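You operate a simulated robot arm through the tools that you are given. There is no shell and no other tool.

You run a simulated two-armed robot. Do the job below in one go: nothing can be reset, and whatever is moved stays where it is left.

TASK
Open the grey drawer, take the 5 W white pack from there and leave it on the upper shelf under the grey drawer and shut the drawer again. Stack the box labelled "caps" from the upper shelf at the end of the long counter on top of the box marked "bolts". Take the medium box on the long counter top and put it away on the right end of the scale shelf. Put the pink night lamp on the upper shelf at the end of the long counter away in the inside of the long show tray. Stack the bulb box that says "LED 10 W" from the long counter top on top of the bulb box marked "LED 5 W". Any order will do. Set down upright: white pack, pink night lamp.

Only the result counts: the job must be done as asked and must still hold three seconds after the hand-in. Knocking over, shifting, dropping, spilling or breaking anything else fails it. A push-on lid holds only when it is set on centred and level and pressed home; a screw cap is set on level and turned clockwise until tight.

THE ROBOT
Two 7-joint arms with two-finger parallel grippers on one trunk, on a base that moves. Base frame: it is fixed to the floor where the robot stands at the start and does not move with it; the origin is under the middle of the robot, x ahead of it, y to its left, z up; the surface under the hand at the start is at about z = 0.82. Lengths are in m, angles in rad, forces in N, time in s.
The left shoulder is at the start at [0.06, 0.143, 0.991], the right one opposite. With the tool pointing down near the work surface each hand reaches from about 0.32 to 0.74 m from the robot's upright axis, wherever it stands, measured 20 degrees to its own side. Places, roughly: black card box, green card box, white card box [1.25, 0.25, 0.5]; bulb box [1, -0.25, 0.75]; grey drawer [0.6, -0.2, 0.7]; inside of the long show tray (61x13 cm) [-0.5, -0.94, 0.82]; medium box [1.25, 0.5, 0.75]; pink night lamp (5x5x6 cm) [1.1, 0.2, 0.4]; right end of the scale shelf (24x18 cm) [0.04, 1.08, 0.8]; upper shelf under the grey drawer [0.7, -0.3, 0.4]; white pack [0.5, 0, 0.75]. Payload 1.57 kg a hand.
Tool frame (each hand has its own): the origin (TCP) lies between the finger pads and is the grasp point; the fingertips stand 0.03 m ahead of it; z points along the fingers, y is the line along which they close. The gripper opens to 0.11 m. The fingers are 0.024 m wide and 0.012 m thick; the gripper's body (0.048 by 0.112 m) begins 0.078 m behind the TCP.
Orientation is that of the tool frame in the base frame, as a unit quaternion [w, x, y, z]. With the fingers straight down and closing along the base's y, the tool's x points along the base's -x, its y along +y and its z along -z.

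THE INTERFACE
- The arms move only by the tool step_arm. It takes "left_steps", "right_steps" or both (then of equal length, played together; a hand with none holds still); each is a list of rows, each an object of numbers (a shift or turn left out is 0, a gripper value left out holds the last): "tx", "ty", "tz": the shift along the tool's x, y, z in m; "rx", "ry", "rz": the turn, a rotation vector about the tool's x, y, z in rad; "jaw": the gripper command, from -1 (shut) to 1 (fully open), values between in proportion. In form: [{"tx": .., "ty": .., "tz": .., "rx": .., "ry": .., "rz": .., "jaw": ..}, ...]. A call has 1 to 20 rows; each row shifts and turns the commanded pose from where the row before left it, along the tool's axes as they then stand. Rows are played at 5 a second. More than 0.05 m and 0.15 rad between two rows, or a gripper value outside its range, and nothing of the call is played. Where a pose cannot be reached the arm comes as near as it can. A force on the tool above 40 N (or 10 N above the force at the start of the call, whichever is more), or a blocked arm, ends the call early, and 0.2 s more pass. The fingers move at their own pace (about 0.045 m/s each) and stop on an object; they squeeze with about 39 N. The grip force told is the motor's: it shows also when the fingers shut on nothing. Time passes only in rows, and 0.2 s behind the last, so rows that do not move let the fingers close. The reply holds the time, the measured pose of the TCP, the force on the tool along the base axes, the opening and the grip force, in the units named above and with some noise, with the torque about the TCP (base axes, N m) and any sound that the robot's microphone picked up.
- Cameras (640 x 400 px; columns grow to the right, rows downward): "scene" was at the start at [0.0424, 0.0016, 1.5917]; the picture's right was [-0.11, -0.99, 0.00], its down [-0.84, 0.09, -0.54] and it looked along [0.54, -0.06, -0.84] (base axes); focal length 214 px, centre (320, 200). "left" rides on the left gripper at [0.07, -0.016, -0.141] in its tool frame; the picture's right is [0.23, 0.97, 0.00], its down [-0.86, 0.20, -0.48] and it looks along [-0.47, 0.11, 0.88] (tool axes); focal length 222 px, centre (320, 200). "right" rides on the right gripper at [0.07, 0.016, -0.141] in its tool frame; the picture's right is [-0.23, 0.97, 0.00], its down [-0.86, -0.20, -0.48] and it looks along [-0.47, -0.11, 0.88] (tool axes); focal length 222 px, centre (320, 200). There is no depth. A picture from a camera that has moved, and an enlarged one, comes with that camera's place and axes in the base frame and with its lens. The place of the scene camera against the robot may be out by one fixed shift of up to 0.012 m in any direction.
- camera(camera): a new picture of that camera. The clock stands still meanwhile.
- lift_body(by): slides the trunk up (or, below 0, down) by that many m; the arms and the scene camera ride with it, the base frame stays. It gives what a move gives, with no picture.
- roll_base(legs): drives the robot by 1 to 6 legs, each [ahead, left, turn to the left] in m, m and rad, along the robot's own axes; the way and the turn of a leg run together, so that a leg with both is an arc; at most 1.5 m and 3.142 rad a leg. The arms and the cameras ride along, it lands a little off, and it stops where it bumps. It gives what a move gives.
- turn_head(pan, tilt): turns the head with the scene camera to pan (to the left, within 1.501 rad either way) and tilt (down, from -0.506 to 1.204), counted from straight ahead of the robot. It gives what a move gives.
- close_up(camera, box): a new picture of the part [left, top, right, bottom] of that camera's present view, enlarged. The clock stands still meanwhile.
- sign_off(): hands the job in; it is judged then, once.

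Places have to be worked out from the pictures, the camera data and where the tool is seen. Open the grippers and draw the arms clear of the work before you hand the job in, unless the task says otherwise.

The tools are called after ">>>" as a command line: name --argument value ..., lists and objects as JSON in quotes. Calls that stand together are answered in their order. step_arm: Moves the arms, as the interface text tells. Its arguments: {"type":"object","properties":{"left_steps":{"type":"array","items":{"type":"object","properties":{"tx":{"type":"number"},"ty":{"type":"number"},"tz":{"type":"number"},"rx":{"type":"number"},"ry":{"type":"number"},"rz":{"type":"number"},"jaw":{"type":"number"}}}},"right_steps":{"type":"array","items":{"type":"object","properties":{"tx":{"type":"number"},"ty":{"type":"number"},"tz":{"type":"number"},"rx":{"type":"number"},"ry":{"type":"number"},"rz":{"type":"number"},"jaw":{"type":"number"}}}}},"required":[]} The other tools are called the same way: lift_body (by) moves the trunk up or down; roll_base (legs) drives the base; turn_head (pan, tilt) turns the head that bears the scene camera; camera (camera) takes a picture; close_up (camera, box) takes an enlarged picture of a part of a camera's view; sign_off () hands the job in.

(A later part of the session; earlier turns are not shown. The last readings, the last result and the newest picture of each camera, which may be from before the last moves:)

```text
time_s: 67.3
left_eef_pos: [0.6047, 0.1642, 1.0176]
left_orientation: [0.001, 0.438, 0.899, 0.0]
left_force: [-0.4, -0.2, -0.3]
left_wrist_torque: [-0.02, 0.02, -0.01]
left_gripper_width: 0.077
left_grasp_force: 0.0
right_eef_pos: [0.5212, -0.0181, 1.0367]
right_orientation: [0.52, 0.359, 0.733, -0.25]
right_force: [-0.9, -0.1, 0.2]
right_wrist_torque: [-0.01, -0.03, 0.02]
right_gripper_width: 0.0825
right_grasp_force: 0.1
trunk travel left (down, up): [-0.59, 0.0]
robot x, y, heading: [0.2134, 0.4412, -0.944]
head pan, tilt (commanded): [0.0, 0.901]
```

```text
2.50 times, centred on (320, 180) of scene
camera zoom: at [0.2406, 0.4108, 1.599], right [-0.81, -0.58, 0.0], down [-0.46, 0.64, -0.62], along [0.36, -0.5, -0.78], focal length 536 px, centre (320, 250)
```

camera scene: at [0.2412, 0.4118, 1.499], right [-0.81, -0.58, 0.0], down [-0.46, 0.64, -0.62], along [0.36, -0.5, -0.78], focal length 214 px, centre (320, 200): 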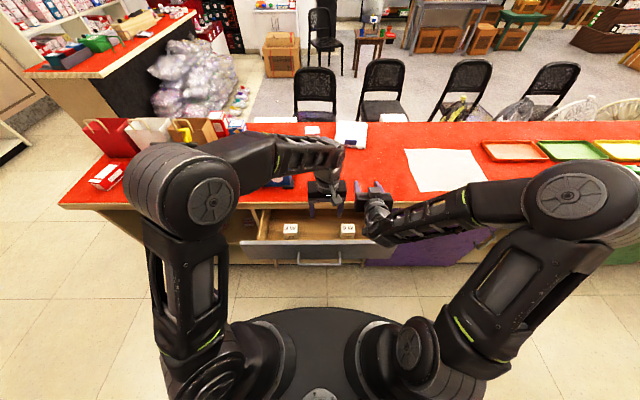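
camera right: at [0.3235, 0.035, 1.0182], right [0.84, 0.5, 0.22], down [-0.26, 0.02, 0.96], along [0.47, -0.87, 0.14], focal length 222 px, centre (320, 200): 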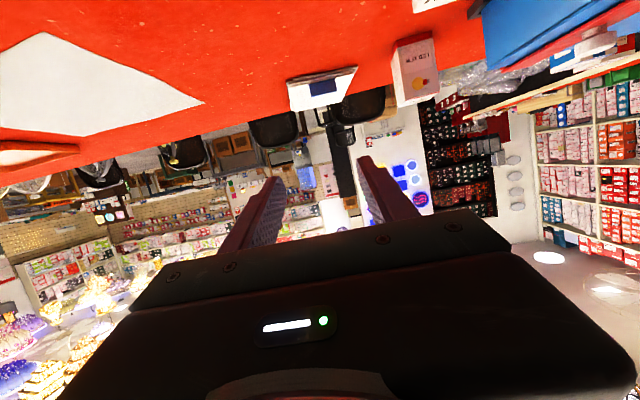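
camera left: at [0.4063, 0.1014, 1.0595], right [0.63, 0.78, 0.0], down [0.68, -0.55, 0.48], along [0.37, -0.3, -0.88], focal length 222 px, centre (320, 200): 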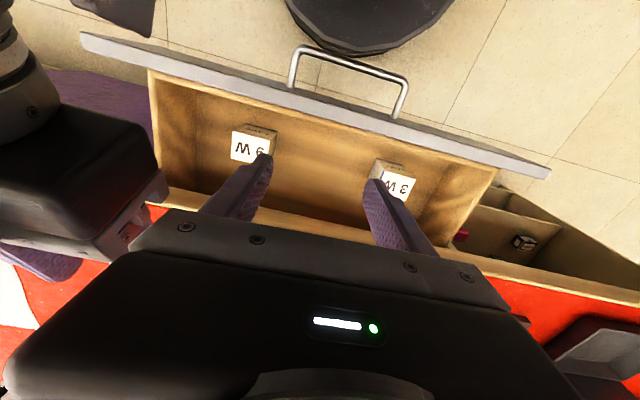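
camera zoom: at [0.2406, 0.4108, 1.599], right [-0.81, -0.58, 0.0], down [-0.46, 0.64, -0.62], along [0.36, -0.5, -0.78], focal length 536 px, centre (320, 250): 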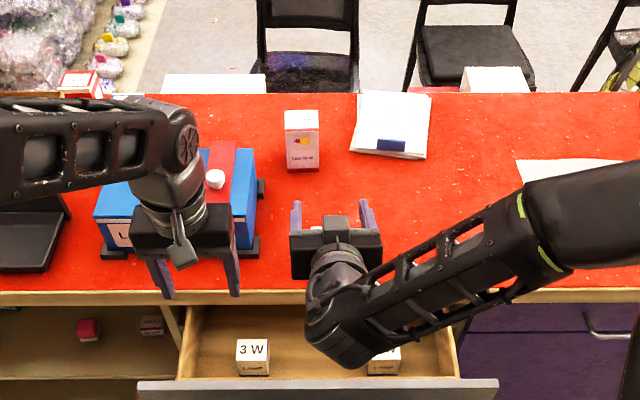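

The hand is laterally in line, 8.7 cm short of the pack. I lower it straight down to grasp height.

>>> step_arm --right_steps '[{"tx": 0.0388, "tz": 0.0137}, {"tx": 0.0388, "tz": 0.0137}, {"tx": 0.0388, "tz": 0.0137}, {"tx": 0.0388, "tz": 0.0137}]'

>>> camera --camera "right"

>>> close_up --camera "scene" --box '[240, 120, 400, 240]'

```text
time_s: 68.3
left_eef_pos: [0.6063, 0.1655, 1.017]
left_orientation: [0.0, 0.438, 0.899, 0.001]
left_force: [0.0, 0.4, -0.5]
left_wrist_torque: [-0.01, 0.03, -0.03]
left_gripper_width: 0.0772
left_grasp_force: 0.1
right_eef_pos: [0.5228, -0.0157, 0.8716]
right_orientation: [0.52, 0.36, 0.733, -0.251]
right_force: [0.4, 0.4, 0.0]
right_wrist_torque: [0.0, -0.02, -0.01]
right_gripper_width: 0.0826
right_grasp_force: 0.1
trunk travel left (down, up): [-0.59, 0.0]
robot x, y, heading: [0.2107, 0.442, -0.945]
head pan, tilt (commanded): [0.0, 0.901]
```

```text
taken
camera right: at [0.44, 0.1186, 0.8533], right [0.81, 0.54, 0.22], down [-0.26, 0.0, 0.96], along [0.52, -0.84, 0.14], focal length 222 px, centre (320, 200)
```

right: 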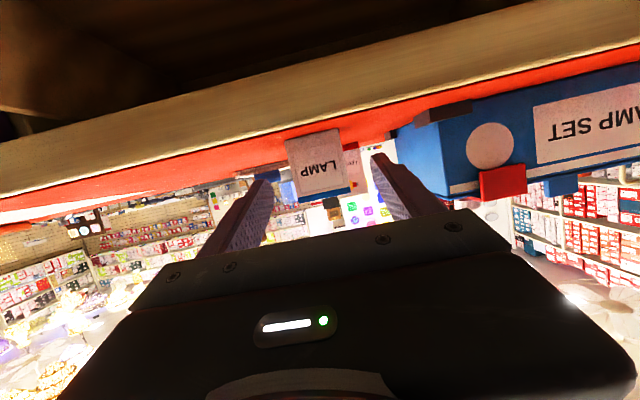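

```text
3.33 times, centred on (320, 180) of scene
camera zoom: at [0.2421, 0.4107, 1.599], right [-0.81, -0.58, 0.0], down [-0.46, 0.64, -0.62], along [0.36, -0.5, -0.78], focal length 715 px, centre (320, 267)
```

zoom: 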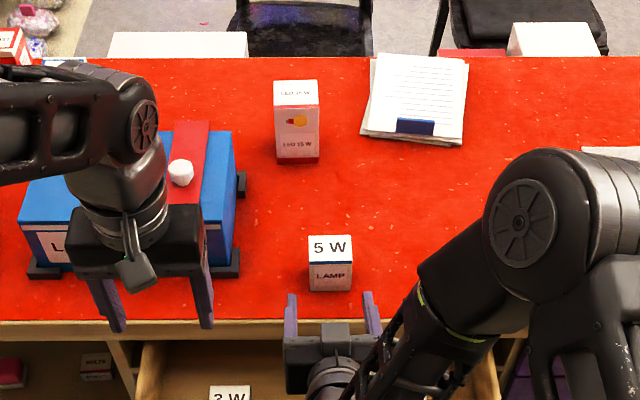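

The pack is centred between the fingers. I advance 8.7 cm onto it, going down 1.5 cm, then grip.

>>> step_arm --right_steps '[{"tx": -0.005, "tz": 0.029}, {"tx": -0.005, "tz": 0.029}, {"tx": -0.005, "tz": 0.029}, {"jaw": -1}, {"jaw": -1}, {"jaw": -1}, {"jaw": -1}]'

>>> close_up --camera "scene" --box '[240, 120, 400, 240]'

>>> camera --camera "right"

```text
time_s: 69.9
left_eef_pos: [0.6046, 0.1647, 1.0182]
left_orientation: [0.001, 0.438, 0.899, -0.001]
left_force: [0.8, 0.8, -0.2]
left_wrist_torque: [-0.01, -0.01, -0.03]
left_gripper_width: 0.0769
left_grasp_force: 0.1
right_eef_pos: [0.5784, -0.0863, 0.8559]
right_orientation: [0.52, 0.359, 0.733, -0.251]
right_force: [-0.5, -1.6, 2.1]
right_wrist_torque: [-0.08, 0.01, 0.03]
right_gripper_width: 0.0556
right_grasp_force: 35.5
trunk travel left (down, up): [-0.59, 0.0]
robot x, y, heading: [0.2137, 0.4389, -0.945]
head pan, tilt (commanded): [0.0, 0.901]
```

```text
3.33 times, centred on (320, 180) of scene
camera zoom: at [0.2416, 0.4111, 1.599], right [-0.81, -0.58, 0.0], down [-0.46, 0.64, -0.62], along [0.36, -0.5, -0.78], focal length 715 px, centre (320, 267)
```

zoom: 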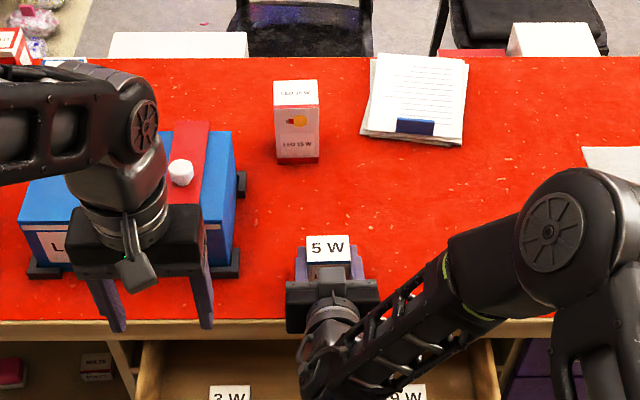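

```text
taken
camera right: at [0.4941, 0.0481, 0.8388], right [0.81, 0.54, 0.22], down [-0.26, 0.0, 0.96], along [0.52, -0.84, 0.15], focal length 222 px, centre (320, 200)
```

right: 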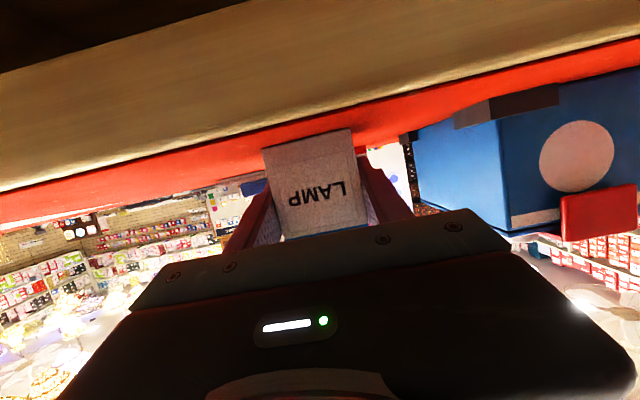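

Gripped by the front-on hand. I lift the pack slightly, and bring the left hand (closed) down in front of the drawer panel to push it shut.

>>> step_arm --left_steps '[{"tx": 0.045, "jaw": -1}, {"tx": 0.048}, {"tz": 0.04}, {"tz": 0.04}, {"tz": 0.04}, {"tz": 0.04}]' --right_steps '[{"tx": -0.0236, "tz": -0.0083}, {"tx": -0.0236, "tz": -0.0083}, {"tx": -0.0236, "tz": -0.0083}, {}, {}, {}]'

>>> camera --camera "left"

>>> camera --camera "scene"

```text
time_s: 71.3
left_eef_pos: [0.5491, 0.2409, 0.8574]
left_orientation: [0.0, 0.438, 0.899, 0.0]
left_force: [0.1, -0.2, 0.8]
left_wrist_torque: [0.02, 0.02, -0.01]
left_gripper_width: 0.0001
left_grasp_force: 21.4
right_eef_pos: [0.5776, -0.0859, 0.931]
right_orientation: [0.52, 0.36, 0.733, -0.25]
right_force: [-0.4, 0.5, -0.8]
right_wrist_torque: [0.02, 0.0, -0.01]
right_gripper_width: 0.0554
right_grasp_force: 38.5
trunk travel left (down, up): [-0.59, 0.0]
robot x, y, heading: [0.2146, 0.4452, -0.947]
head pan, tilt (commanded): [0.0, 0.901]
```

```text
taken
camera left: at [0.4926, 0.2853, 0.9989], right [0.63, 0.78, 0.0], down [0.68, -0.55, 0.48], along [0.37, -0.3, -0.88], focal length 222 px, centre (320, 200)
```

left: 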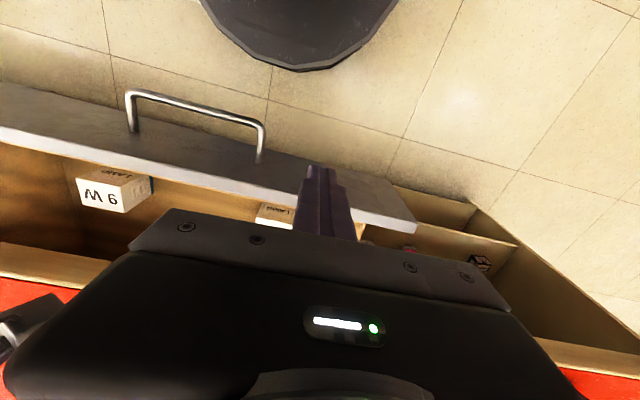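

```text
taken
camera scene: at [0.2419, 0.4103, 1.599], right [-0.81, -0.58, 0.0], down [-0.46, 0.64, -0.62], along [0.36, -0.5, -0.78], focal length 214 px, centre (320, 200)
```

scene: 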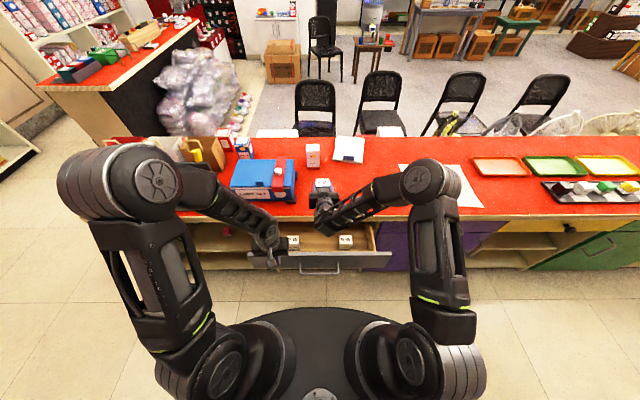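

The closed fingers are ~2 cm in front of the panel; I back off a bit more, lower, and then push forward.

>>> step_arm --left_steps '[{"tx": 0.02}, {"tz": 0.045}, {"tz": 0.045}]'

>>> camera --camera "left"

```text
time_s: 72.1
left_eef_pos: [0.5389, 0.2563, 0.7664]
left_orientation: [0.001, 0.439, 0.899, 0.0]
left_force: [0.4, 0.0, -0.3]
left_wrist_torque: [-0.02, 0.05, -0.03]
left_gripper_width: 0.0
left_grasp_force: 21.5
right_eef_pos: [0.5783, -0.0864, 0.9318]
right_orientation: [0.52, 0.359, 0.734, -0.25]
right_force: [-0.1, 0.1, -1.2]
right_wrist_torque: [-0.01, 0.0, 0.03]
right_gripper_width: 0.0555
right_grasp_force: 38.4
trunk travel left (down, up): [-0.59, 0.0]
robot x, y, heading: [0.2088, 0.4432, -0.946]
head pan, tilt (commanded): [0.0, 0.901]
```

```text
taken
camera left: at [0.482, 0.3004, 0.9082], right [0.63, 0.78, 0.0], down [0.68, -0.55, 0.48], along [0.37, -0.3, -0.88], focal length 222 px, centre (320, 200)
```

left: 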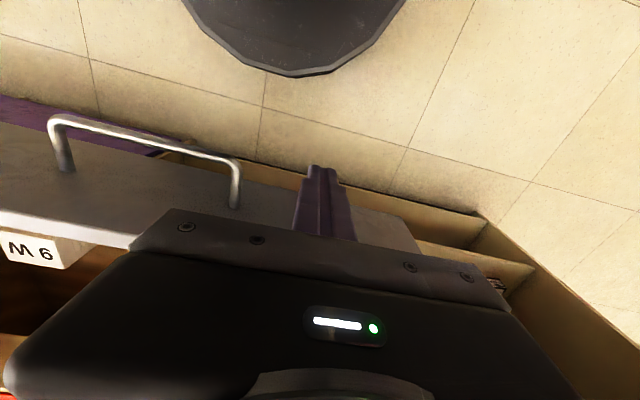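

The fingers are in front of the panel, left of the handle. I push the drawer shut smoothly.

>>> step_arm --left_steps '[{"tx": -0.012}, {"tx": -0.012}, {"tx": -0.015}, {"tx": -0.015}, {"tx": -0.015}, {"tx": -0.015}, {"tx": -0.015}, {"tx": -0.015}, {"tx": -0.015}, {"tx": -0.015}, {"tx": -0.015}, {"tx": -0.015}]'

>>> camera --camera "left"

>>> close_up --camera "scene" --box '[200, 140, 420, 290]'

```text
time_s: 74.7
left_eef_pos: [0.6439, 0.1201, 0.7668]
left_orientation: [0.001, 0.438, 0.899, 0.0]
left_force: [0.0, 0.5, 0.1]
left_wrist_torque: [-0.02, -0.02, -0.03]
left_gripper_width: 0.0
left_grasp_force: 21.8
right_eef_pos: [0.5772, -0.0861, 0.9316]
right_orientation: [0.519, 0.36, 0.734, -0.25]
right_force: [-1.0, 0.1, -1.1]
right_wrist_torque: [-0.01, 0.02, -0.01]
right_gripper_width: 0.0555
right_grasp_force: 38.5
trunk travel left (down, up): [-0.59, 0.0]
robot x, y, heading: [0.2138, 0.4419, -0.943]
head pan, tilt (commanded): [0.0, 0.901]
```

```text
taken
camera left: at [0.5869, 0.1638, 0.9091], right [0.63, 0.78, 0.0], down [0.68, -0.55, 0.48], along [0.37, -0.3, -0.88], focal length 222 px, centre (320, 200)
```

left: 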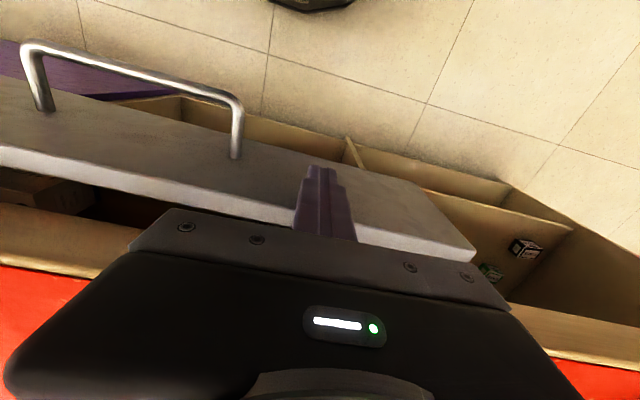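

```text
2.67 times, centred on (310, 215) of scene
camera zoom: at [0.242, 0.4108, 1.599], right [-0.81, -0.58, 0.0], down [-0.46, 0.64, -0.62], along [0.36, -0.5, -0.78], focal length 572 px, centre (347, 160)
```

zoom: 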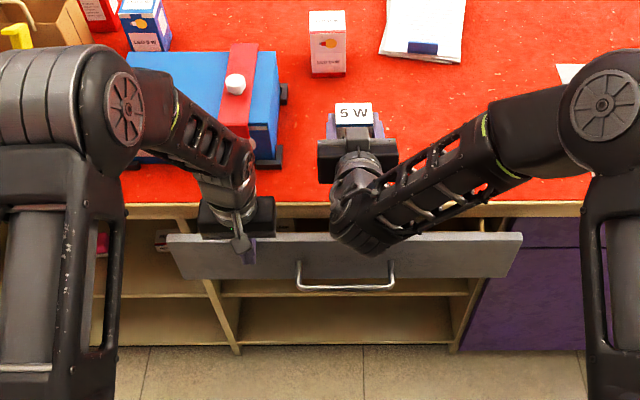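

About 3–4 cm left to go. I keep pushing with smaller steps.

>>> step_arm --left_steps '[{"tx": -0.01}, {"tx": -0.01}, {"tx": -0.008}]'

>>> camera --camera "left"

```text
time_s: 75.5
left_eef_pos: [0.66, 0.0962, 0.7687]
left_orientation: [0.001, 0.437, 0.899, 0.0]
left_force: [-0.3, 0.0, -0.5]
left_wrist_torque: [-0.02, -0.01, -0.02]
left_gripper_width: 0.0
left_grasp_force: 21.9
right_eef_pos: [0.5766, -0.0862, 0.9329]
right_orientation: [0.52, 0.36, 0.733, -0.251]
right_force: [1.1, -0.1, -1.6]
right_wrist_torque: [-0.02, 0.0, -0.03]
right_gripper_width: 0.0553
right_grasp_force: 39.0
trunk travel left (down, up): [-0.59, 0.0]
robot x, y, heading: [0.212, 0.4392, -0.944]
head pan, tilt (commanded): [0.0, 0.901]
```

```text
taken
camera left: at [0.6042, 0.141, 0.9101], right [0.63, 0.78, 0.0], down [0.68, -0.55, 0.48], along [0.37, -0.3, -0.88], focal length 222 px, centre (320, 200)
```

left: 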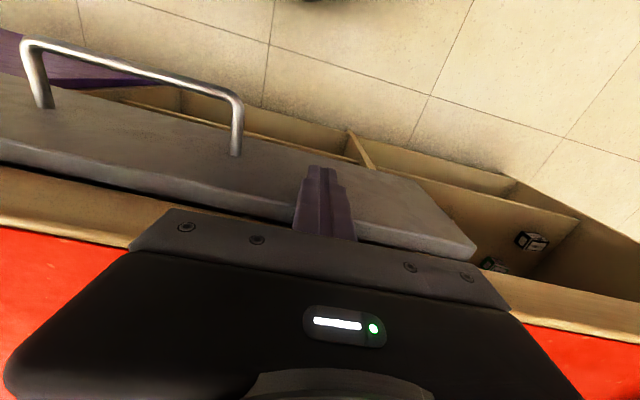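

The panel's top is now at the counter lip. To push it the last few cm under the lip, I tilt the fingers forward and push with the tips lower down.

>>> step_arm --left_steps '[{"tx": 0.02}, {"ry": -0.125}, {"ry": -0.125}, {"ry": -0.125}, {"ry": -0.125}, {"tx": 0.0144, "tz": 0.0263}, {"tx": -0.0088, "tz": 0.0048}, {"tx": -0.0088, "tz": 0.0048}, {"tx": -0.0088, "tz": 0.0048}]'

>>> camera --camera "left"

```text
time_s: 77.5
left_eef_pos: [0.6658, 0.0879, 0.7376]
left_orientation: [0.224, 0.425, 0.871, -0.109]
left_force: [0.1, -0.9, 0.2]
left_wrist_torque: [-0.01, 0.0, -0.01]
left_gripper_width: 0.0
left_grasp_force: 20.9
right_eef_pos: [0.5766, -0.0872, 0.9322]
right_orientation: [0.52, 0.359, 0.733, -0.25]
right_force: [-0.5, 0.5, -0.6]
right_wrist_torque: [0.03, -0.04, -0.01]
right_gripper_width: 0.0553
right_grasp_force: 39.1
trunk travel left (down, up): [-0.59, 0.0]
robot x, y, heading: [0.2121, 0.4426, -0.949]
head pan, tilt (commanded): [0.0, 0.901]
```

```text
taken
camera left: at [0.5731, 0.1797, 0.8282], right [0.64, 0.76, -0.11], down [0.48, -0.29, 0.83], along [0.6, -0.59, -0.55], focal length 222 px, centre (320, 200)
```

left: 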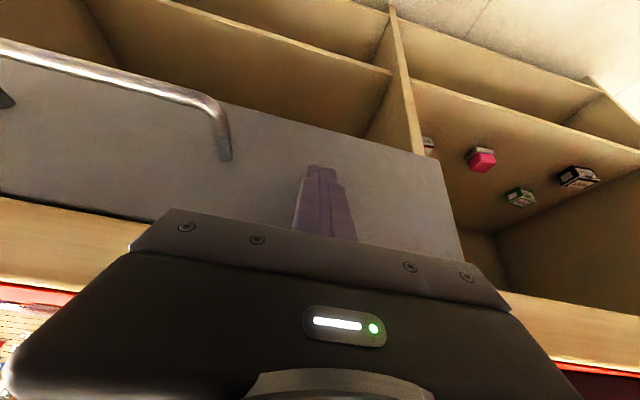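

The panel is close to flush. I push on in 6 mm steps until resistance rises.

>>> step_arm --left_steps '[{"tx": -0.0053, "tz": 0.0029}, {"tx": -0.0053, "tz": 0.0029}, {"tx": -0.0053, "tz": 0.0029}]'

>>> step_arm --left_steps '[{"tx": -0.0053, "tz": 0.0029}, {"tx": -0.0053, "tz": 0.0029}]'

>>> camera --camera "left"

```text
time_s: 78.3
left_eef_pos: [0.6762, 0.0777, 0.7381]
left_orientation: [0.221, 0.424, 0.871, -0.108]
left_force: [-5.3, 6.9, 4.1]
left_wrist_torque: [0.04, 0.07, -0.03]
left_gripper_width: 0.0002
left_grasp_force: 21.4
right_eef_pos: [0.5771, -0.0867, 0.9323]
right_orientation: [0.52, 0.36, 0.733, -0.251]
right_force: [-0.7, 0.0, -0.8]
right_wrist_torque: [0.02, 0.01, -0.02]
right_gripper_width: 0.0554
right_grasp_force: 39.1
trunk travel left (down, up): [-0.59, 0.0]
robot x, y, heading: [0.2114, 0.4405, -0.946]
head pan, tilt (commanded): [0.0, 0.901]
```

```text
time_s: 78.8
left_eef_pos: [0.6775, 0.0763, 0.7338]
left_orientation: [0.214, 0.427, 0.873, -0.103]
left_force: [-8.9, 10.3, 6.9]
left_wrist_torque: [0.38, 0.32, -0.05]
left_gripper_width: 0.0
left_grasp_force: 21.5
right_eef_pos: [0.577, -0.0851, 0.9326]
right_orientation: [0.521, 0.358, 0.734, -0.249]
right_force: [0.2, 0.1, -0.6]
right_wrist_torque: [-0.02, 0.0, 0.0]
right_gripper_width: 0.0553
right_grasp_force: 39.0
trunk travel left (down, up): [-0.59, 0.0]
robot x, y, heading: [0.2116, 0.4412, -0.946]
head pan, tilt (commanded): [0.0, 0.901]
stopped in row 2 (left hand): the force on the tool passed its limit at 45 N (the readings are from after the stop); the commanded pose is now the measured one
```

```text
taken
camera left: at [0.5846, 0.1658, 0.8273], right [0.64, 0.76, -0.1], down [0.49, -0.3, 0.82], along [0.59, -0.58, -0.56], focal length 222 px, centre (320, 200)
```

left: 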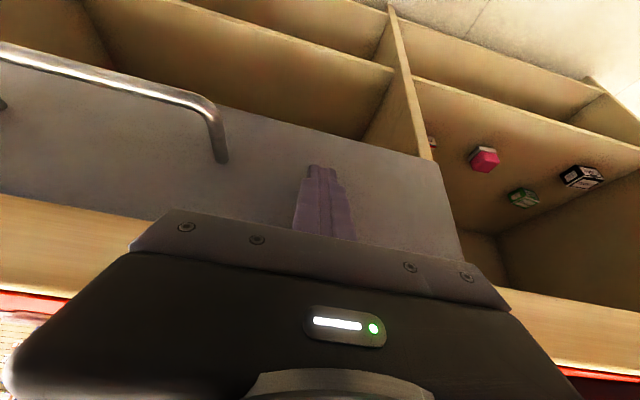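

45 N resistance: the drawer seems shut. I back the left hand off, un-tilt it, and check with the scene camera.

>>> step_arm --left_steps '[{"tx": 0.035, "tz": -0.019}, {"tx": 0.035, "tz": -0.019}, {"tx": 0.035, "tz": -0.019}, {"ry": 0.125}, {"ry": 0.125}, {"ry": 0.125}, {"ry": 0.11}, {"tz": -0.045, "ty": 0.02}, {"tz": -0.045, "ty": 0.02}, {"tz": -0.045, "ty": 0.02}, {"tz": -0.045, "ty": 0.02}]'

>>> close_up --camera "scene" --box '[200, 140, 420, 290]'

```text
time_s: 81.2
left_eef_pos: [0.6652, 0.2189, 0.9165]
left_orientation: [-0.002, 0.438, 0.899, 0.001]
left_force: [-0.1, 0.5, 0.9]
left_wrist_torque: [-0.03, -0.03, 0.01]
left_gripper_width: 0.0
left_grasp_force: 20.7
right_eef_pos: [0.5773, -0.0852, 0.9328]
right_orientation: [0.52, 0.359, 0.733, -0.25]
right_force: [-0.1, 0.1, -0.9]
right_wrist_torque: [0.05, -0.04, -0.02]
right_gripper_width: 0.0553
right_grasp_force: 38.9
trunk travel left (down, up): [-0.59, 0.0]
robot x, y, heading: [0.2142, 0.4387, -0.947]
head pan, tilt (commanded): [0.0, 0.901]
```

```text
2.67 times, centred on (310, 215) of scene
camera zoom: at [0.2412, 0.4124, 1.599], right [-0.81, -0.59, 0.0], down [-0.46, 0.64, -0.62], along [0.36, -0.5, -0.78], focal length 572 px, centre (347, 160)
```

zoom: 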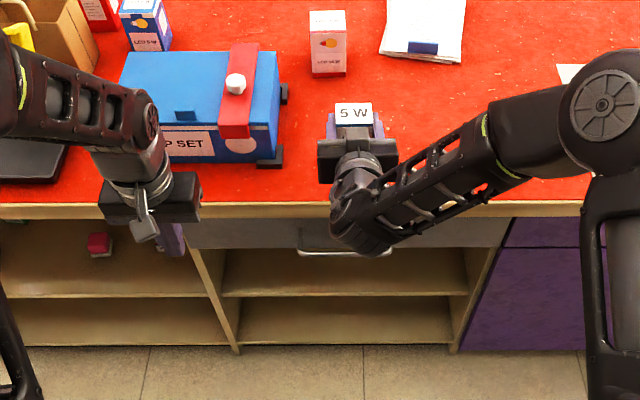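

The drawer is shut (flush with the purple one next to it). Next: back the base off 6 cm, and draw the pack back off the counter to the right of the drawer handle.

>>> roll_base --legs '[[-0.06, 0, 0]]'

>>> step_arm --right_steps '[{"ty": -0.04}, {"ty": -0.04}, {"ty": -0.035}, {"tx": 0.0117, "tz": -0.033}, {"tx": 0.0117, "tz": -0.033}]'

>>> camera --camera "scene"

```text
time_s: 82.2
left_eef_pos: [0.6311, 0.2657, 0.9165]
left_orientation: [0.001, 0.438, 0.899, 0.001]
left_force: [-0.5, 1.1, 0.0]
left_wrist_torque: [-0.01, -0.01, 0.02]
left_gripper_width: 0.0
left_grasp_force: 21.4
right_eef_pos: [0.5422, -0.0365, 0.9327]
right_orientation: [0.52, 0.358, 0.734, -0.249]
right_force: [-1.0, -0.3, 0.6]
right_wrist_torque: [0.02, 0.0, 0.01]
right_gripper_width: 0.0554
right_grasp_force: 39.0
trunk travel left (down, up): [-0.59, 0.0]
robot x, y, heading: [0.1774, 0.485, -0.946]
head pan, tilt (commanded): [0.0, 0.901]
```

```text
time_s: 83.3
left_eef_pos: [0.6317, 0.266, 0.915]
left_orientation: [0.001, 0.438, 0.899, 0.001]
left_force: [-0.9, 1.2, 0.5]
left_wrist_torque: [0.0, -0.02, -0.01]
left_gripper_width: 0.0001
left_grasp_force: 20.9
right_eef_pos: [0.4339, -0.0341, 0.9377]
right_orientation: [0.52, 0.359, 0.734, -0.25]
right_force: [0.2, -0.5, -0.9]
right_wrist_torque: [0.02, 0.0, 0.03]
right_gripper_width: 0.0554
right_grasp_force: 39.2
right hand out of reach, approached as far as the arm can: row 3, 4
trunk travel left (down, up): [-0.59, 0.0]
robot x, y, heading: [0.1779, 0.4846, -0.948]
head pan, tilt (commanded): [0.0, 0.901]
```

```text
taken
camera scene: at [0.2062, 0.4584, 1.599], right [-0.81, -0.59, 0.0], down [-0.46, 0.64, -0.62], along [0.36, -0.5, -0.78], focal length 214 px, centre (320, 200)
```

scene: 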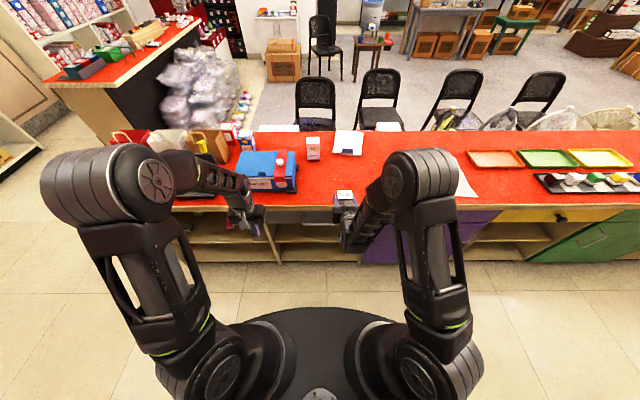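

I shift the base 3 cm back and 6 cm right so the hand clears the drawer handle while it comes down, then lower the trunk.

>>> roll_base --legs '[[-0.03, -0.06, 0]]'

>>> lift_body --by -0.2

>>> camera --camera "scene"

>>> camera --camera "right"

```text
time_s: 84.3
left_eef_pos: [0.563, 0.2531, 0.9158]
left_orientation: [0.0, 0.438, 0.899, 0.002]
left_force: [-0.4, 1.0, 0.5]
left_wrist_torque: [-0.01, -0.02, 0.01]
left_gripper_width: 0.0
left_grasp_force: 21.7
right_eef_pos: [0.3676, -0.044, 0.9379]
right_orientation: [0.52, 0.361, 0.732, -0.252]
right_force: [-0.5, -1.1, -0.8]
right_wrist_torque: [0.01, 0.0, 0.01]
right_gripper_width: 0.0552
right_grasp_force: 38.7
trunk travel left (down, up): [-0.59, 0.0]
robot x, y, heading: [0.1124, 0.4742, -0.952]
head pan, tilt (commanded): [0.0, 0.901]
```

```text
time_s: 86.5
left_eef_pos: [0.5648, 0.2532, 0.7163]
left_orientation: [0.0, 0.438, 0.899, 0.001]
left_force: [-0.9, -0.5, -1.2]
left_wrist_torque: [0.02, 0.02, 0.01]
left_gripper_width: 0.0
left_grasp_force: 21.1
right_eef_pos: [0.3695, -0.0447, 0.7376]
right_orientation: [0.519, 0.36, 0.733, -0.251]
right_force: [-0.1, -0.2, 0.0]
right_wrist_torque: [0.03, 0.01, 0.02]
right_gripper_width: 0.0552
right_grasp_force: 39.3
trunk travel left (down, up): [-0.39, 0.2]
robot x, y, heading: [0.1098, 0.4755, -0.943]
head pan, tilt (commanded): [0.0, 0.901]
```

```text
taken
camera scene: at [0.1403, 0.4473, 1.3991], right [-0.81, -0.59, 0.0], down [-0.46, 0.64, -0.62], along [0.36, -0.5, -0.78], focal length 214 px, centre (320, 200)
```

scene: 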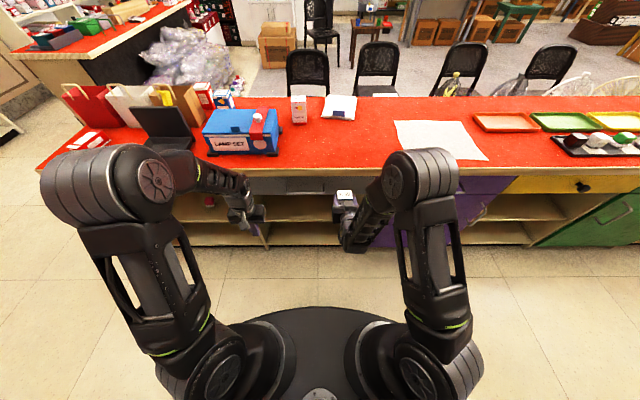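

```text
taken
camera right: at [0.2851, 0.0894, 0.7197], right [0.81, 0.54, 0.22], down [-0.26, 0.0, 0.96], along [0.52, -0.84, 0.14], focal length 222 px, centre (320, 200)
```

right: 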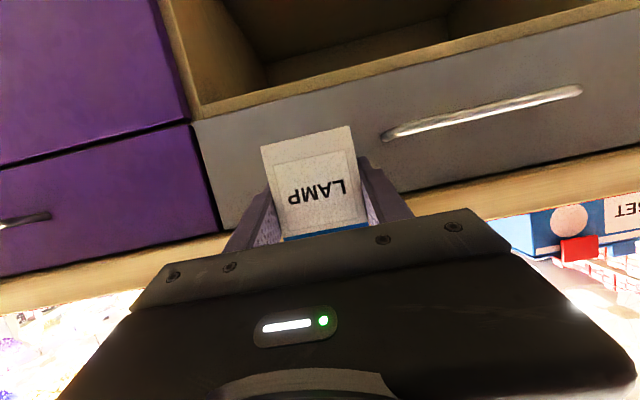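

The pack hangs in front of the drawer, right of the handle. I lower the trunk further to shelf height.

>>> lift_body --by -0.19

>>> camera --camera "right"

>>> camera --camera "scene"

```text
time_s: 88.6
left_eef_pos: [0.5639, 0.2541, 0.5261]
left_orientation: [0.0, 0.438, 0.899, 0.001]
left_force: [0.0, 0.1, -0.4]
left_wrist_torque: [0.05, 0.0, -0.01]
left_gripper_width: 0.0
left_grasp_force: 21.5
right_eef_pos: [0.3679, -0.0459, 0.5473]
right_orientation: [0.519, 0.36, 0.733, -0.251]
right_force: [0.9, -0.1, -0.5]
right_wrist_torque: [0.01, 0.02, 0.0]
right_gripper_width: 0.0552
right_grasp_force: 38.6
trunk travel left (down, up): [-0.2, 0.39]
robot x, y, heading: [0.1153, 0.4729, -0.944]
head pan, tilt (commanded): [0.0, 0.901]
```

```text
taken
camera right: at [0.2851, 0.0894, 0.5297], right [0.81, 0.54, 0.22], down [-0.26, 0.0, 0.96], along [0.52, -0.84, 0.14], focal length 222 px, centre (320, 200)
```

right: 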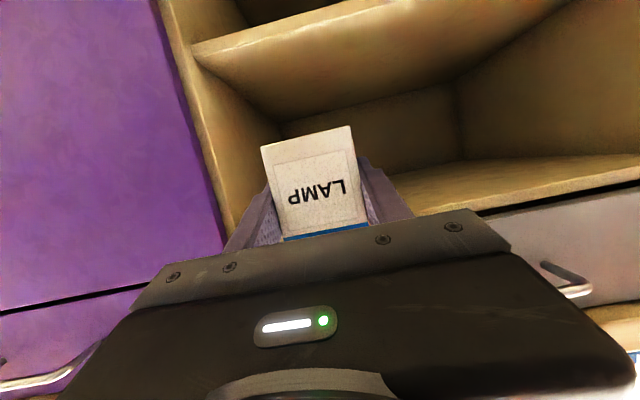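

```text
taken
camera scene: at [0.1403, 0.4473, 1.2091], right [-0.81, -0.59, 0.0], down [-0.46, 0.64, -0.62], along [0.36, -0.5, -0.78], focal length 214 px, centre (320, 200)
```

scene: 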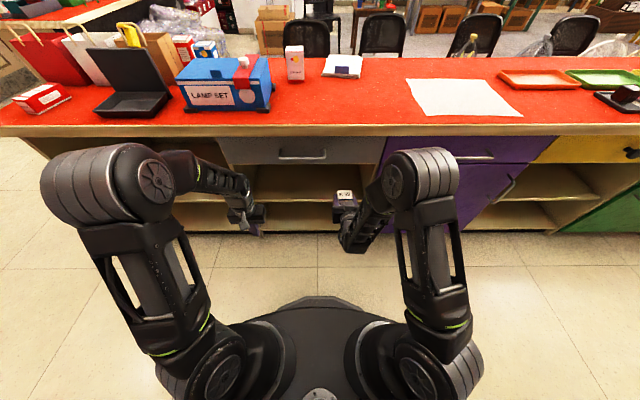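

I'm at the mouth of the upper compartment. I zoom to measure the shelf board height before entering.

>>> close_up --camera "scene" --box '[220, 120, 400, 240]'

```text
3.33 times, centred on (310, 180) of scene
camera zoom: at [0.1403, 0.4473, 1.2091], right [-0.81, -0.59, 0.0], down [-0.46, 0.64, -0.62], along [0.36, -0.5, -0.78], focal length 715 px, centre (353, 267)
```

zoom: 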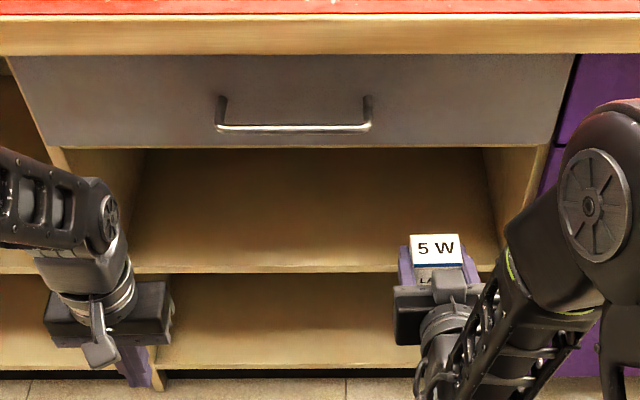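

Shelf board top is at z≈0.42, drawer underside 0.64. I shift 4 cm left and slide the pack forward into the compartment.

>>> step_arm --right_steps '[{"ty": 0.04}, {"tx": -0.0133, "tz": 0.0377}, {"tx": -0.0133, "tz": 0.0377}, {"tx": -0.0133, "tz": 0.0377}]'

>>> camera --camera "right"

>>> close_up --camera "scene" --box '[220, 120, 400, 240]'

```text
time_s: 89.6
left_eef_pos: [0.564, 0.2544, 0.5247]
left_orientation: [0.0, 0.438, 0.899, 0.001]
left_force: [-1.3, 0.2, -0.5]
left_wrist_torque: [-0.03, 0.0, -0.02]
left_gripper_width: 0.0
left_grasp_force: 21.2
right_eef_pos: [0.4745, -0.1134, 0.5488]
right_orientation: [0.519, 0.36, 0.734, -0.251]
right_force: [0.2, 0.0, -0.7]
right_wrist_torque: [0.04, 0.04, 0.02]
right_gripper_width: 0.0556
right_grasp_force: 39.4
trunk travel left (down, up): [-0.2, 0.39]
robot x, y, heading: [0.1108, 0.4759, -0.948]
head pan, tilt (commanded): [0.0, 0.901]
```

```text
taken
camera right: at [0.3908, 0.0205, 0.53], right [0.81, 0.54, 0.22], down [-0.26, 0.0, 0.96], along [0.52, -0.84, 0.14], focal length 222 px, centre (320, 200)
```

right: 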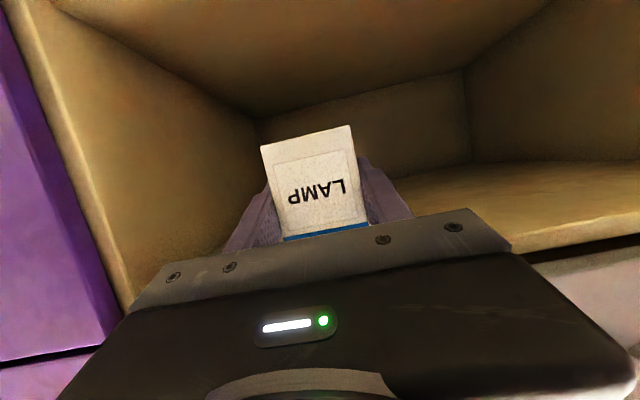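

```text
3.33 times, centred on (310, 180) of scene
camera zoom: at [0.1403, 0.4473, 1.209], right [-0.81, -0.59, 0.0], down [-0.46, 0.64, -0.62], along [0.36, -0.5, -0.78], focal length 715 px, centre (353, 267)
```

zoom: 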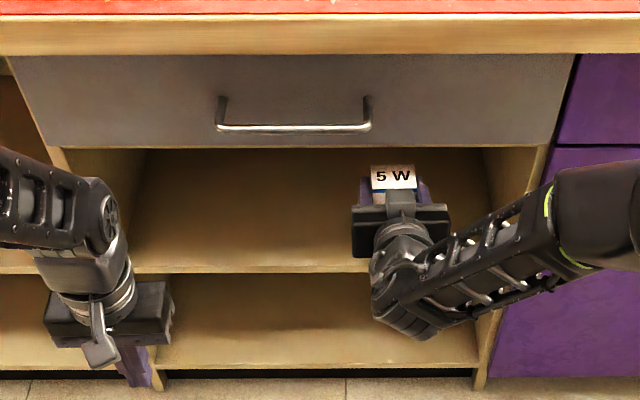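

I go 4.5 cm deeper and lower toward the board.

>>> step_arm --right_steps '[{"tx": -0.015, "tz": 0.0424}, {"tx": 0.0236, "tz": 0.0083}, {"tx": 0.0236, "tz": 0.0083}, {"tx": 0.0207, "tz": 0.0073}]'

>>> camera --camera "right"

>>> close_up --camera "scene" --box '[220, 120, 400, 240]'

```text
time_s: 90.6
left_eef_pos: [0.5642, 0.2532, 0.5249]
left_orientation: [0.001, 0.438, 0.899, 0.001]
left_force: [-0.7, 0.2, -1.3]
left_wrist_torque: [0.04, 0.0, -0.02]
left_gripper_width: 0.0
left_grasp_force: 21.1
right_eef_pos: [0.5013, -0.1499, 0.4756]
right_orientation: [0.519, 0.36, 0.733, -0.251]
right_force: [0.4, -0.9, -0.4]
right_wrist_torque: [0.01, -0.03, 0.01]
right_gripper_width: 0.0553
right_grasp_force: 39.0
trunk travel left (down, up): [-0.2, 0.39]
robot x, y, heading: [0.1059, 0.477, -0.942]
head pan, tilt (commanded): [0.0, 0.901]
```

```text
taken
camera right: at [0.4179, -0.0166, 0.4573], right [0.81, 0.54, 0.22], down [-0.26, 0.0, 0.96], along [0.52, -0.84, 0.14], focal length 222 px, centre (320, 200)
```

right: 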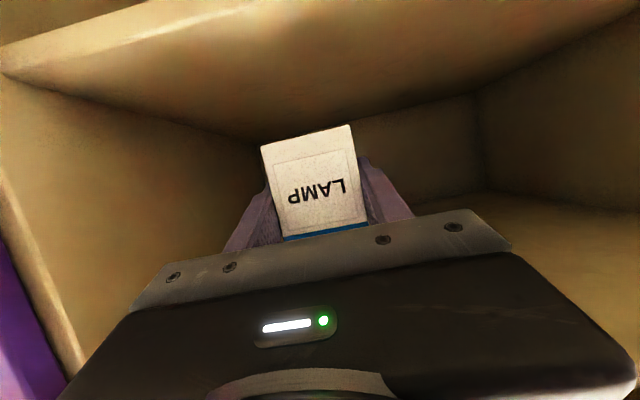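

```text
3.33 times, centred on (310, 180) of scene
camera zoom: at [0.1403, 0.4473, 1.209], right [-0.81, -0.59, 0.0], down [-0.46, 0.64, -0.62], along [0.36, -0.5, -0.78], focal length 715 px, centre (353, 267)
```

zoom: 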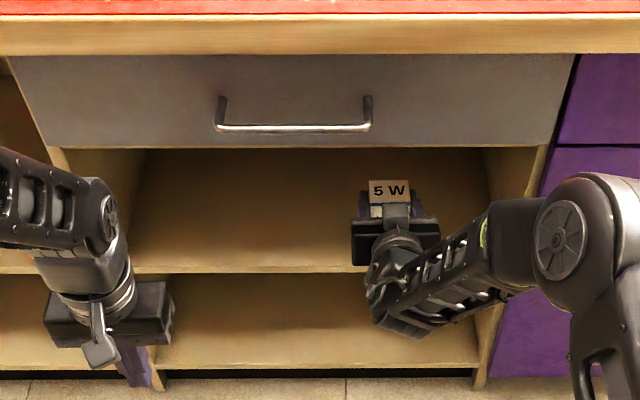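

The pack is inside the compartment with its bottom at ~0.44. I lower in small steps to contact.

>>> step_arm --right_steps '[{"tx": 0.0057, "tz": 0.002}, {"tx": 0.0038, "tz": 0.0013}]'

>>> step_arm --right_steps '[{"tx": 0.0019, "tz": 0.0007}, {"tx": 0.0019, "tz": 0.0007}]'

>>> step_arm --right_steps '[{"tx": 0.0019, "tz": 0.0007}, {"tx": 0.0019, "tz": 0.0007}]'

```text
time_s: 91.2
left_eef_pos: [0.5652, 0.2537, 0.5254]
left_orientation: [0.0, 0.438, 0.899, 0.001]
left_force: [-1.1, 0.6, -0.3]
left_wrist_torque: [0.01, 0.01, -0.02]
left_gripper_width: 0.0002
left_grasp_force: 21.4
right_eef_pos: [0.5022, -0.151, 0.4641]
right_orientation: [0.519, 0.36, 0.733, -0.251]
right_force: [0.5, 0.4, -0.2]
right_wrist_torque: [-0.02, -0.01, 0.03]
right_gripper_width: 0.0553
right_grasp_force: 38.7
trunk travel left (down, up): [-0.2, 0.39]
robot x, y, heading: [0.1087, 0.4756, -0.945]
head pan, tilt (commanded): [0.0, 0.901]
```

```text
time_s: 91.8
left_eef_pos: [0.5648, 0.2527, 0.5245]
left_orientation: [0.0, 0.438, 0.899, 0.001]
left_force: [0.7, -0.3, -0.4]
left_wrist_torque: [0.03, 0.0, 0.0]
left_gripper_width: 0.0
left_grasp_force: 20.9
right_eef_pos: [0.5013, -0.1501, 0.4617]
right_orientation: [0.52, 0.359, 0.733, -0.25]
right_force: [0.1, 0.3, -1.9]
right_wrist_torque: [0.01, -0.01, 0.0]
right_gripper_width: 0.055
right_grasp_force: 38.9
trunk travel left (down, up): [-0.2, 0.39]
robot x, y, heading: [0.1084, 0.4759, -0.947]
head pan, tilt (commanded): [0.0, 0.901]
```

```text
time_s: 92.4
left_eef_pos: [0.5654, 0.2543, 0.5251]
left_orientation: [0.0, 0.438, 0.899, 0.0]
left_force: [-0.4, -0.8, 0.2]
left_wrist_torque: [0.0, 0.05, 0.05]
left_gripper_width: 0.0
left_grasp_force: 21.6
right_eef_pos: [0.5019, -0.1493, 0.4578]
right_orientation: [0.519, 0.359, 0.734, -0.25]
right_force: [0.1, -0.1, -0.8]
right_wrist_torque: [0.02, 0.0, 0.04]
right_gripper_width: 0.0552
right_grasp_force: 39.0
trunk travel left (down, up): [-0.2, 0.39]
robot x, y, heading: [0.1094, 0.4752, -0.944]
head pan, tilt (commanded): [0.0, 0.901]
```

No contact yet; bottom should be ~0.422. Continue in 2 mm steps.

>>> step_arm --right_steps '[{"tx": 0.0019, "tz": 0.0007}, {"tx": 0.0019, "tz": 0.0007}]'

>>> step_arm --right_steps '[{"tx": 0.0019, "tz": 0.0007}, {"tx": 0.0019, "tz": 0.0007}]'

>>> camera --camera "right"

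```text
time_s: 93.0
left_eef_pos: [0.5641, 0.2534, 0.5263]
left_orientation: [0.0, 0.438, 0.899, 0.001]
left_force: [0.1, 0.9, -0.3]
left_wrist_torque: [0.02, 0.0, 0.0]
left_gripper_width: 0.0001
left_grasp_force: 21.3
right_eef_pos: [0.5017, -0.1512, 0.4537]
right_orientation: [0.518, 0.361, 0.733, -0.251]
right_force: [0.2, -0.3, -0.6]
right_wrist_torque: [0.01, 0.02, 0.0]
right_gripper_width: 0.0551
right_grasp_force: 39.0
trunk travel left (down, up): [-0.2, 0.39]
robot x, y, heading: [0.1115, 0.4794, -0.947]
head pan, tilt (commanded): [0.0, 0.901]
```

```text
time_s: 93.6
left_eef_pos: [0.5645, 0.2555, 0.5255]
left_orientation: [0.0, 0.439, 0.899, 0.001]
left_force: [0.2, -0.6, 0.1]
left_wrist_torque: [-0.04, 0.02, -0.02]
left_gripper_width: 0.0
left_grasp_force: 21.7
right_eef_pos: [0.5008, -0.1486, 0.4497]
right_orientation: [0.519, 0.36, 0.733, -0.252]
right_force: [0.1, -0.2, -0.6]
right_wrist_torque: [-0.01, 0.04, 0.02]
right_gripper_width: 0.0555
right_grasp_force: 39.4
trunk travel left (down, up): [-0.2, 0.39]
robot x, y, heading: [0.1082, 0.4767, -0.943]
head pan, tilt (commanded): [0.0, 0.901]
```

```text
taken
camera right: at [0.4187, -0.0153, 0.4316], right [0.81, 0.54, 0.22], down [-0.26, 0.0, 0.96], along [0.52, -0.84, 0.14], focal length 222 px, centre (320, 200)
```

right: 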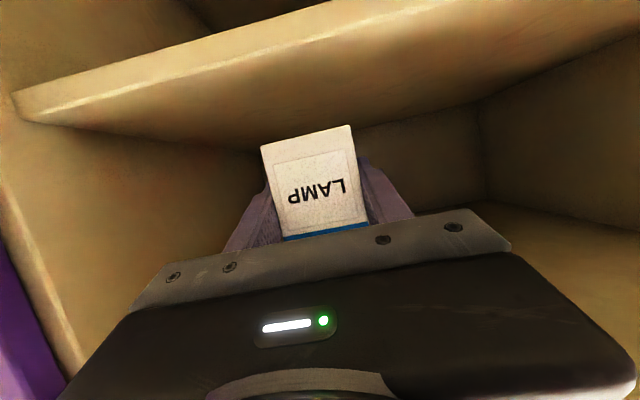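

Still no contact: comparing both cameras, the board is lower (z≈0.37) and set back a little. I move the base 5 cm forward so the pack stands well inside, then continue lowering.

>>> roll_base --legs '[[0.05, 0, 0]]'

>>> camera --camera "right"

>>> close_up --camera "scene" --box '[220, 100, 420, 250]'

```text
time_s: 94.5
left_eef_pos: [0.5941, 0.2112, 0.5253]
left_orientation: [0.0, 0.439, 0.899, 0.001]
left_force: [-0.8, 1.2, 0.3]
left_wrist_torque: [-0.03, 0.01, -0.01]
left_gripper_width: 0.0
left_grasp_force: 21.6
right_eef_pos: [0.531, -0.191, 0.4498]
right_orientation: [0.519, 0.36, 0.733, -0.251]
right_force: [0.5, 0.1, -0.7]
right_wrist_torque: [0.02, 0.03, 0.02]
right_gripper_width: 0.0555
right_grasp_force: 38.7
trunk travel left (down, up): [-0.2, 0.39]
robot x, y, heading: [0.1389, 0.4325, -0.942]
head pan, tilt (commanded): [0.0, 0.901]
```

```text
taken
camera right: at [0.448, -0.0565, 0.4315], right [0.81, 0.54, 0.22], down [-0.26, 0.0, 0.96], along [0.52, -0.84, 0.14], focal length 222 px, centre (320, 200)
```

right: 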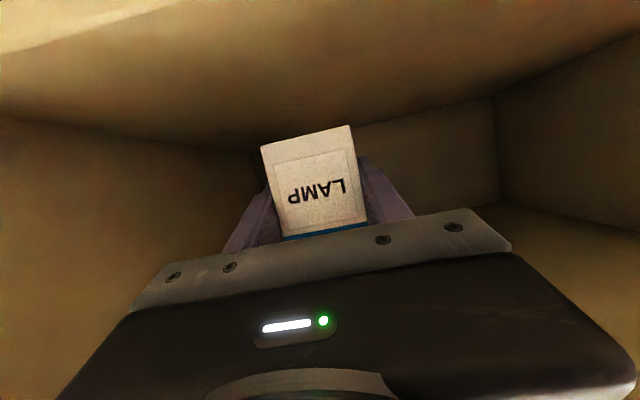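

```text
2.67 times, centred on (320, 175) of scene
camera zoom: at [0.17, 0.4061, 1.209], right [-0.81, -0.58, 0.0], down [-0.46, 0.64, -0.62], along [0.36, -0.5, -0.78], focal length 572 px, centre (320, 267)
```

zoom: 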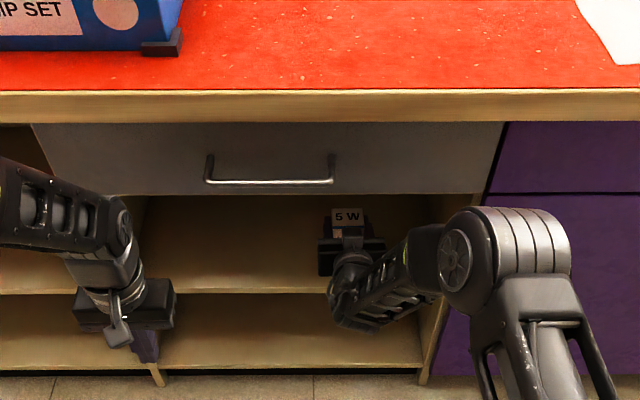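

The pack is now well inside. I lower further with contact checks.

>>> step_arm --right_steps '[{"tx": 0.0047, "tz": 0.0017}, {"tx": 0.0047, "tz": 0.0017}]'

>>> step_arm --right_steps '[{"tx": 0.0028, "tz": 0.001}, {"tx": 0.0028, "tz": 0.001}]'

>>> step_arm --right_steps '[{"tx": 0.0028, "tz": 0.001}, {"tx": 0.0028, "tz": 0.001}]'

>>> step_arm --right_steps '[{"tx": 0.0019, "tz": 0.0007}, {"tx": 0.0019, "tz": 0.0007}]'

```text
time_s: 95.1
left_eef_pos: [0.594, 0.2126, 0.5248]
left_orientation: [0.0, 0.438, 0.899, 0.001]
left_force: [-0.2, 0.0, 0.0]
left_wrist_torque: [-0.02, -0.03, 0.01]
left_gripper_width: 0.0
left_grasp_force: 20.9
right_eef_pos: [0.5331, -0.1908, 0.4404]
right_orientation: [0.52, 0.36, 0.733, -0.252]
right_force: [0.5, -0.1, -0.8]
right_wrist_torque: [0.02, 0.02, -0.02]
right_gripper_width: 0.0553
right_grasp_force: 39.2
trunk travel left (down, up): [-0.2, 0.39]
robot x, y, heading: [0.1415, 0.4346, -0.945]
head pan, tilt (commanded): [0.0, 0.901]
```

```text
time_s: 95.7
left_eef_pos: [0.5941, 0.2119, 0.5257]
left_orientation: [0.0, 0.439, 0.899, 0.0]
left_force: [0.0, -0.5, -0.2]
left_wrist_torque: [-0.01, 0.0, 0.0]
left_gripper_width: 0.0
left_grasp_force: 21.4
right_eef_pos: [0.5315, -0.1913, 0.4329]
right_orientation: [0.519, 0.36, 0.734, -0.251]
right_force: [0.4, -1.0, -0.6]
right_wrist_torque: [0.03, -0.02, -0.04]
right_gripper_width: 0.0552
right_grasp_force: 38.9
trunk travel left (down, up): [-0.2, 0.39]
robot x, y, heading: [0.1416, 0.4348, -0.944]
head pan, tilt (commanded): [0.0, 0.901]
```

```text
time_s: 96.3
left_eef_pos: [0.5937, 0.2117, 0.5248]
left_orientation: [0.0, 0.439, 0.899, 0.001]
left_force: [0.1, -0.2, -0.2]
left_wrist_torque: [0.01, 0.0, -0.02]
left_gripper_width: 0.0
left_grasp_force: 21.0
right_eef_pos: [0.5321, -0.1905, 0.4289]
right_orientation: [0.52, 0.36, 0.733, -0.251]
right_force: [0.5, -0.5, -1.9]
right_wrist_torque: [0.0, 0.0, -0.01]
right_gripper_width: 0.0553
right_grasp_force: 39.4
trunk travel left (down, up): [-0.2, 0.39]
robot x, y, heading: [0.1394, 0.4324, -0.942]
head pan, tilt (commanded): [0.0, 0.901]
```

```text
time_s: 96.9
left_eef_pos: [0.5945, 0.2121, 0.5251]
left_orientation: [0.0, 0.439, 0.899, 0.001]
left_force: [-0.2, -0.4, 0.0]
left_wrist_torque: [0.02, 0.01, 0.02]
left_gripper_width: 0.0
left_grasp_force: 20.9
right_eef_pos: [0.5313, -0.1912, 0.4228]
right_orientation: [0.519, 0.36, 0.734, -0.251]
right_force: [-0.3, -0.7, -1.1]
right_wrist_torque: [-0.03, 0.0, 0.02]
right_gripper_width: 0.0552
right_grasp_force: 39.1
trunk travel left (down, up): [-0.2, 0.39]
robot x, y, heading: [0.1402, 0.4338, -0.947]
head pan, tilt (commanded): [0.0, 0.901]
```

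Still free at TCP 0.423 (bottom ~0.387). I look at the gap with the right camera.

>>> camera --camera "right"

>>> close_up --camera "scene" --box '[310, 165, 370, 215]'

```text
taken
camera right: at [0.4482, -0.0565, 0.4047], right [0.81, 0.54, 0.22], down [-0.26, 0.0, 0.96], along [0.52, -0.84, 0.14], focal length 222 px, centre (320, 200)
```

right: 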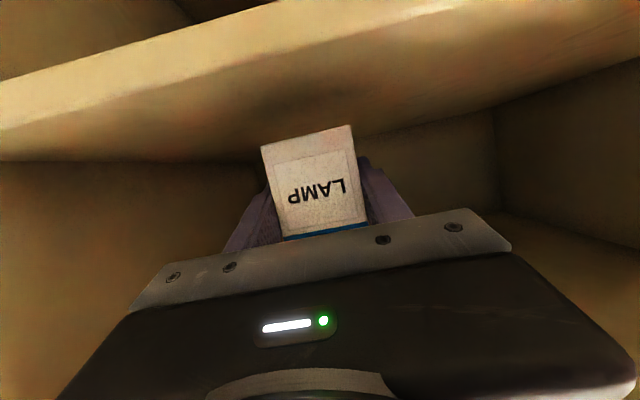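

```text
8.00 times, centred on (340, 190) of scene
camera zoom: at [0.1701, 0.4061, 1.209], right [-0.81, -0.58, 0.0], down [-0.46, 0.64, -0.62], along [0.36, -0.5, -0.78], focal length 1716 px, centre (160, 280)
```

zoom: 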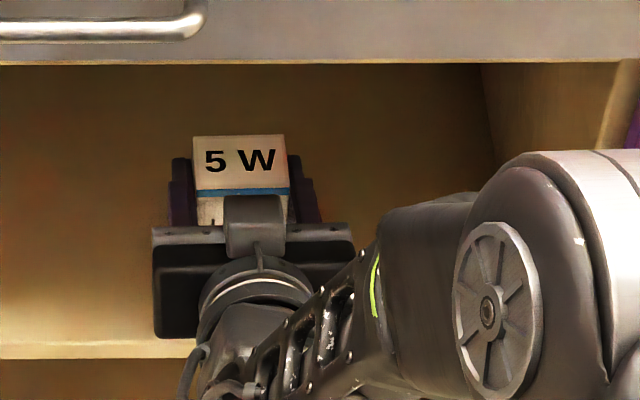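

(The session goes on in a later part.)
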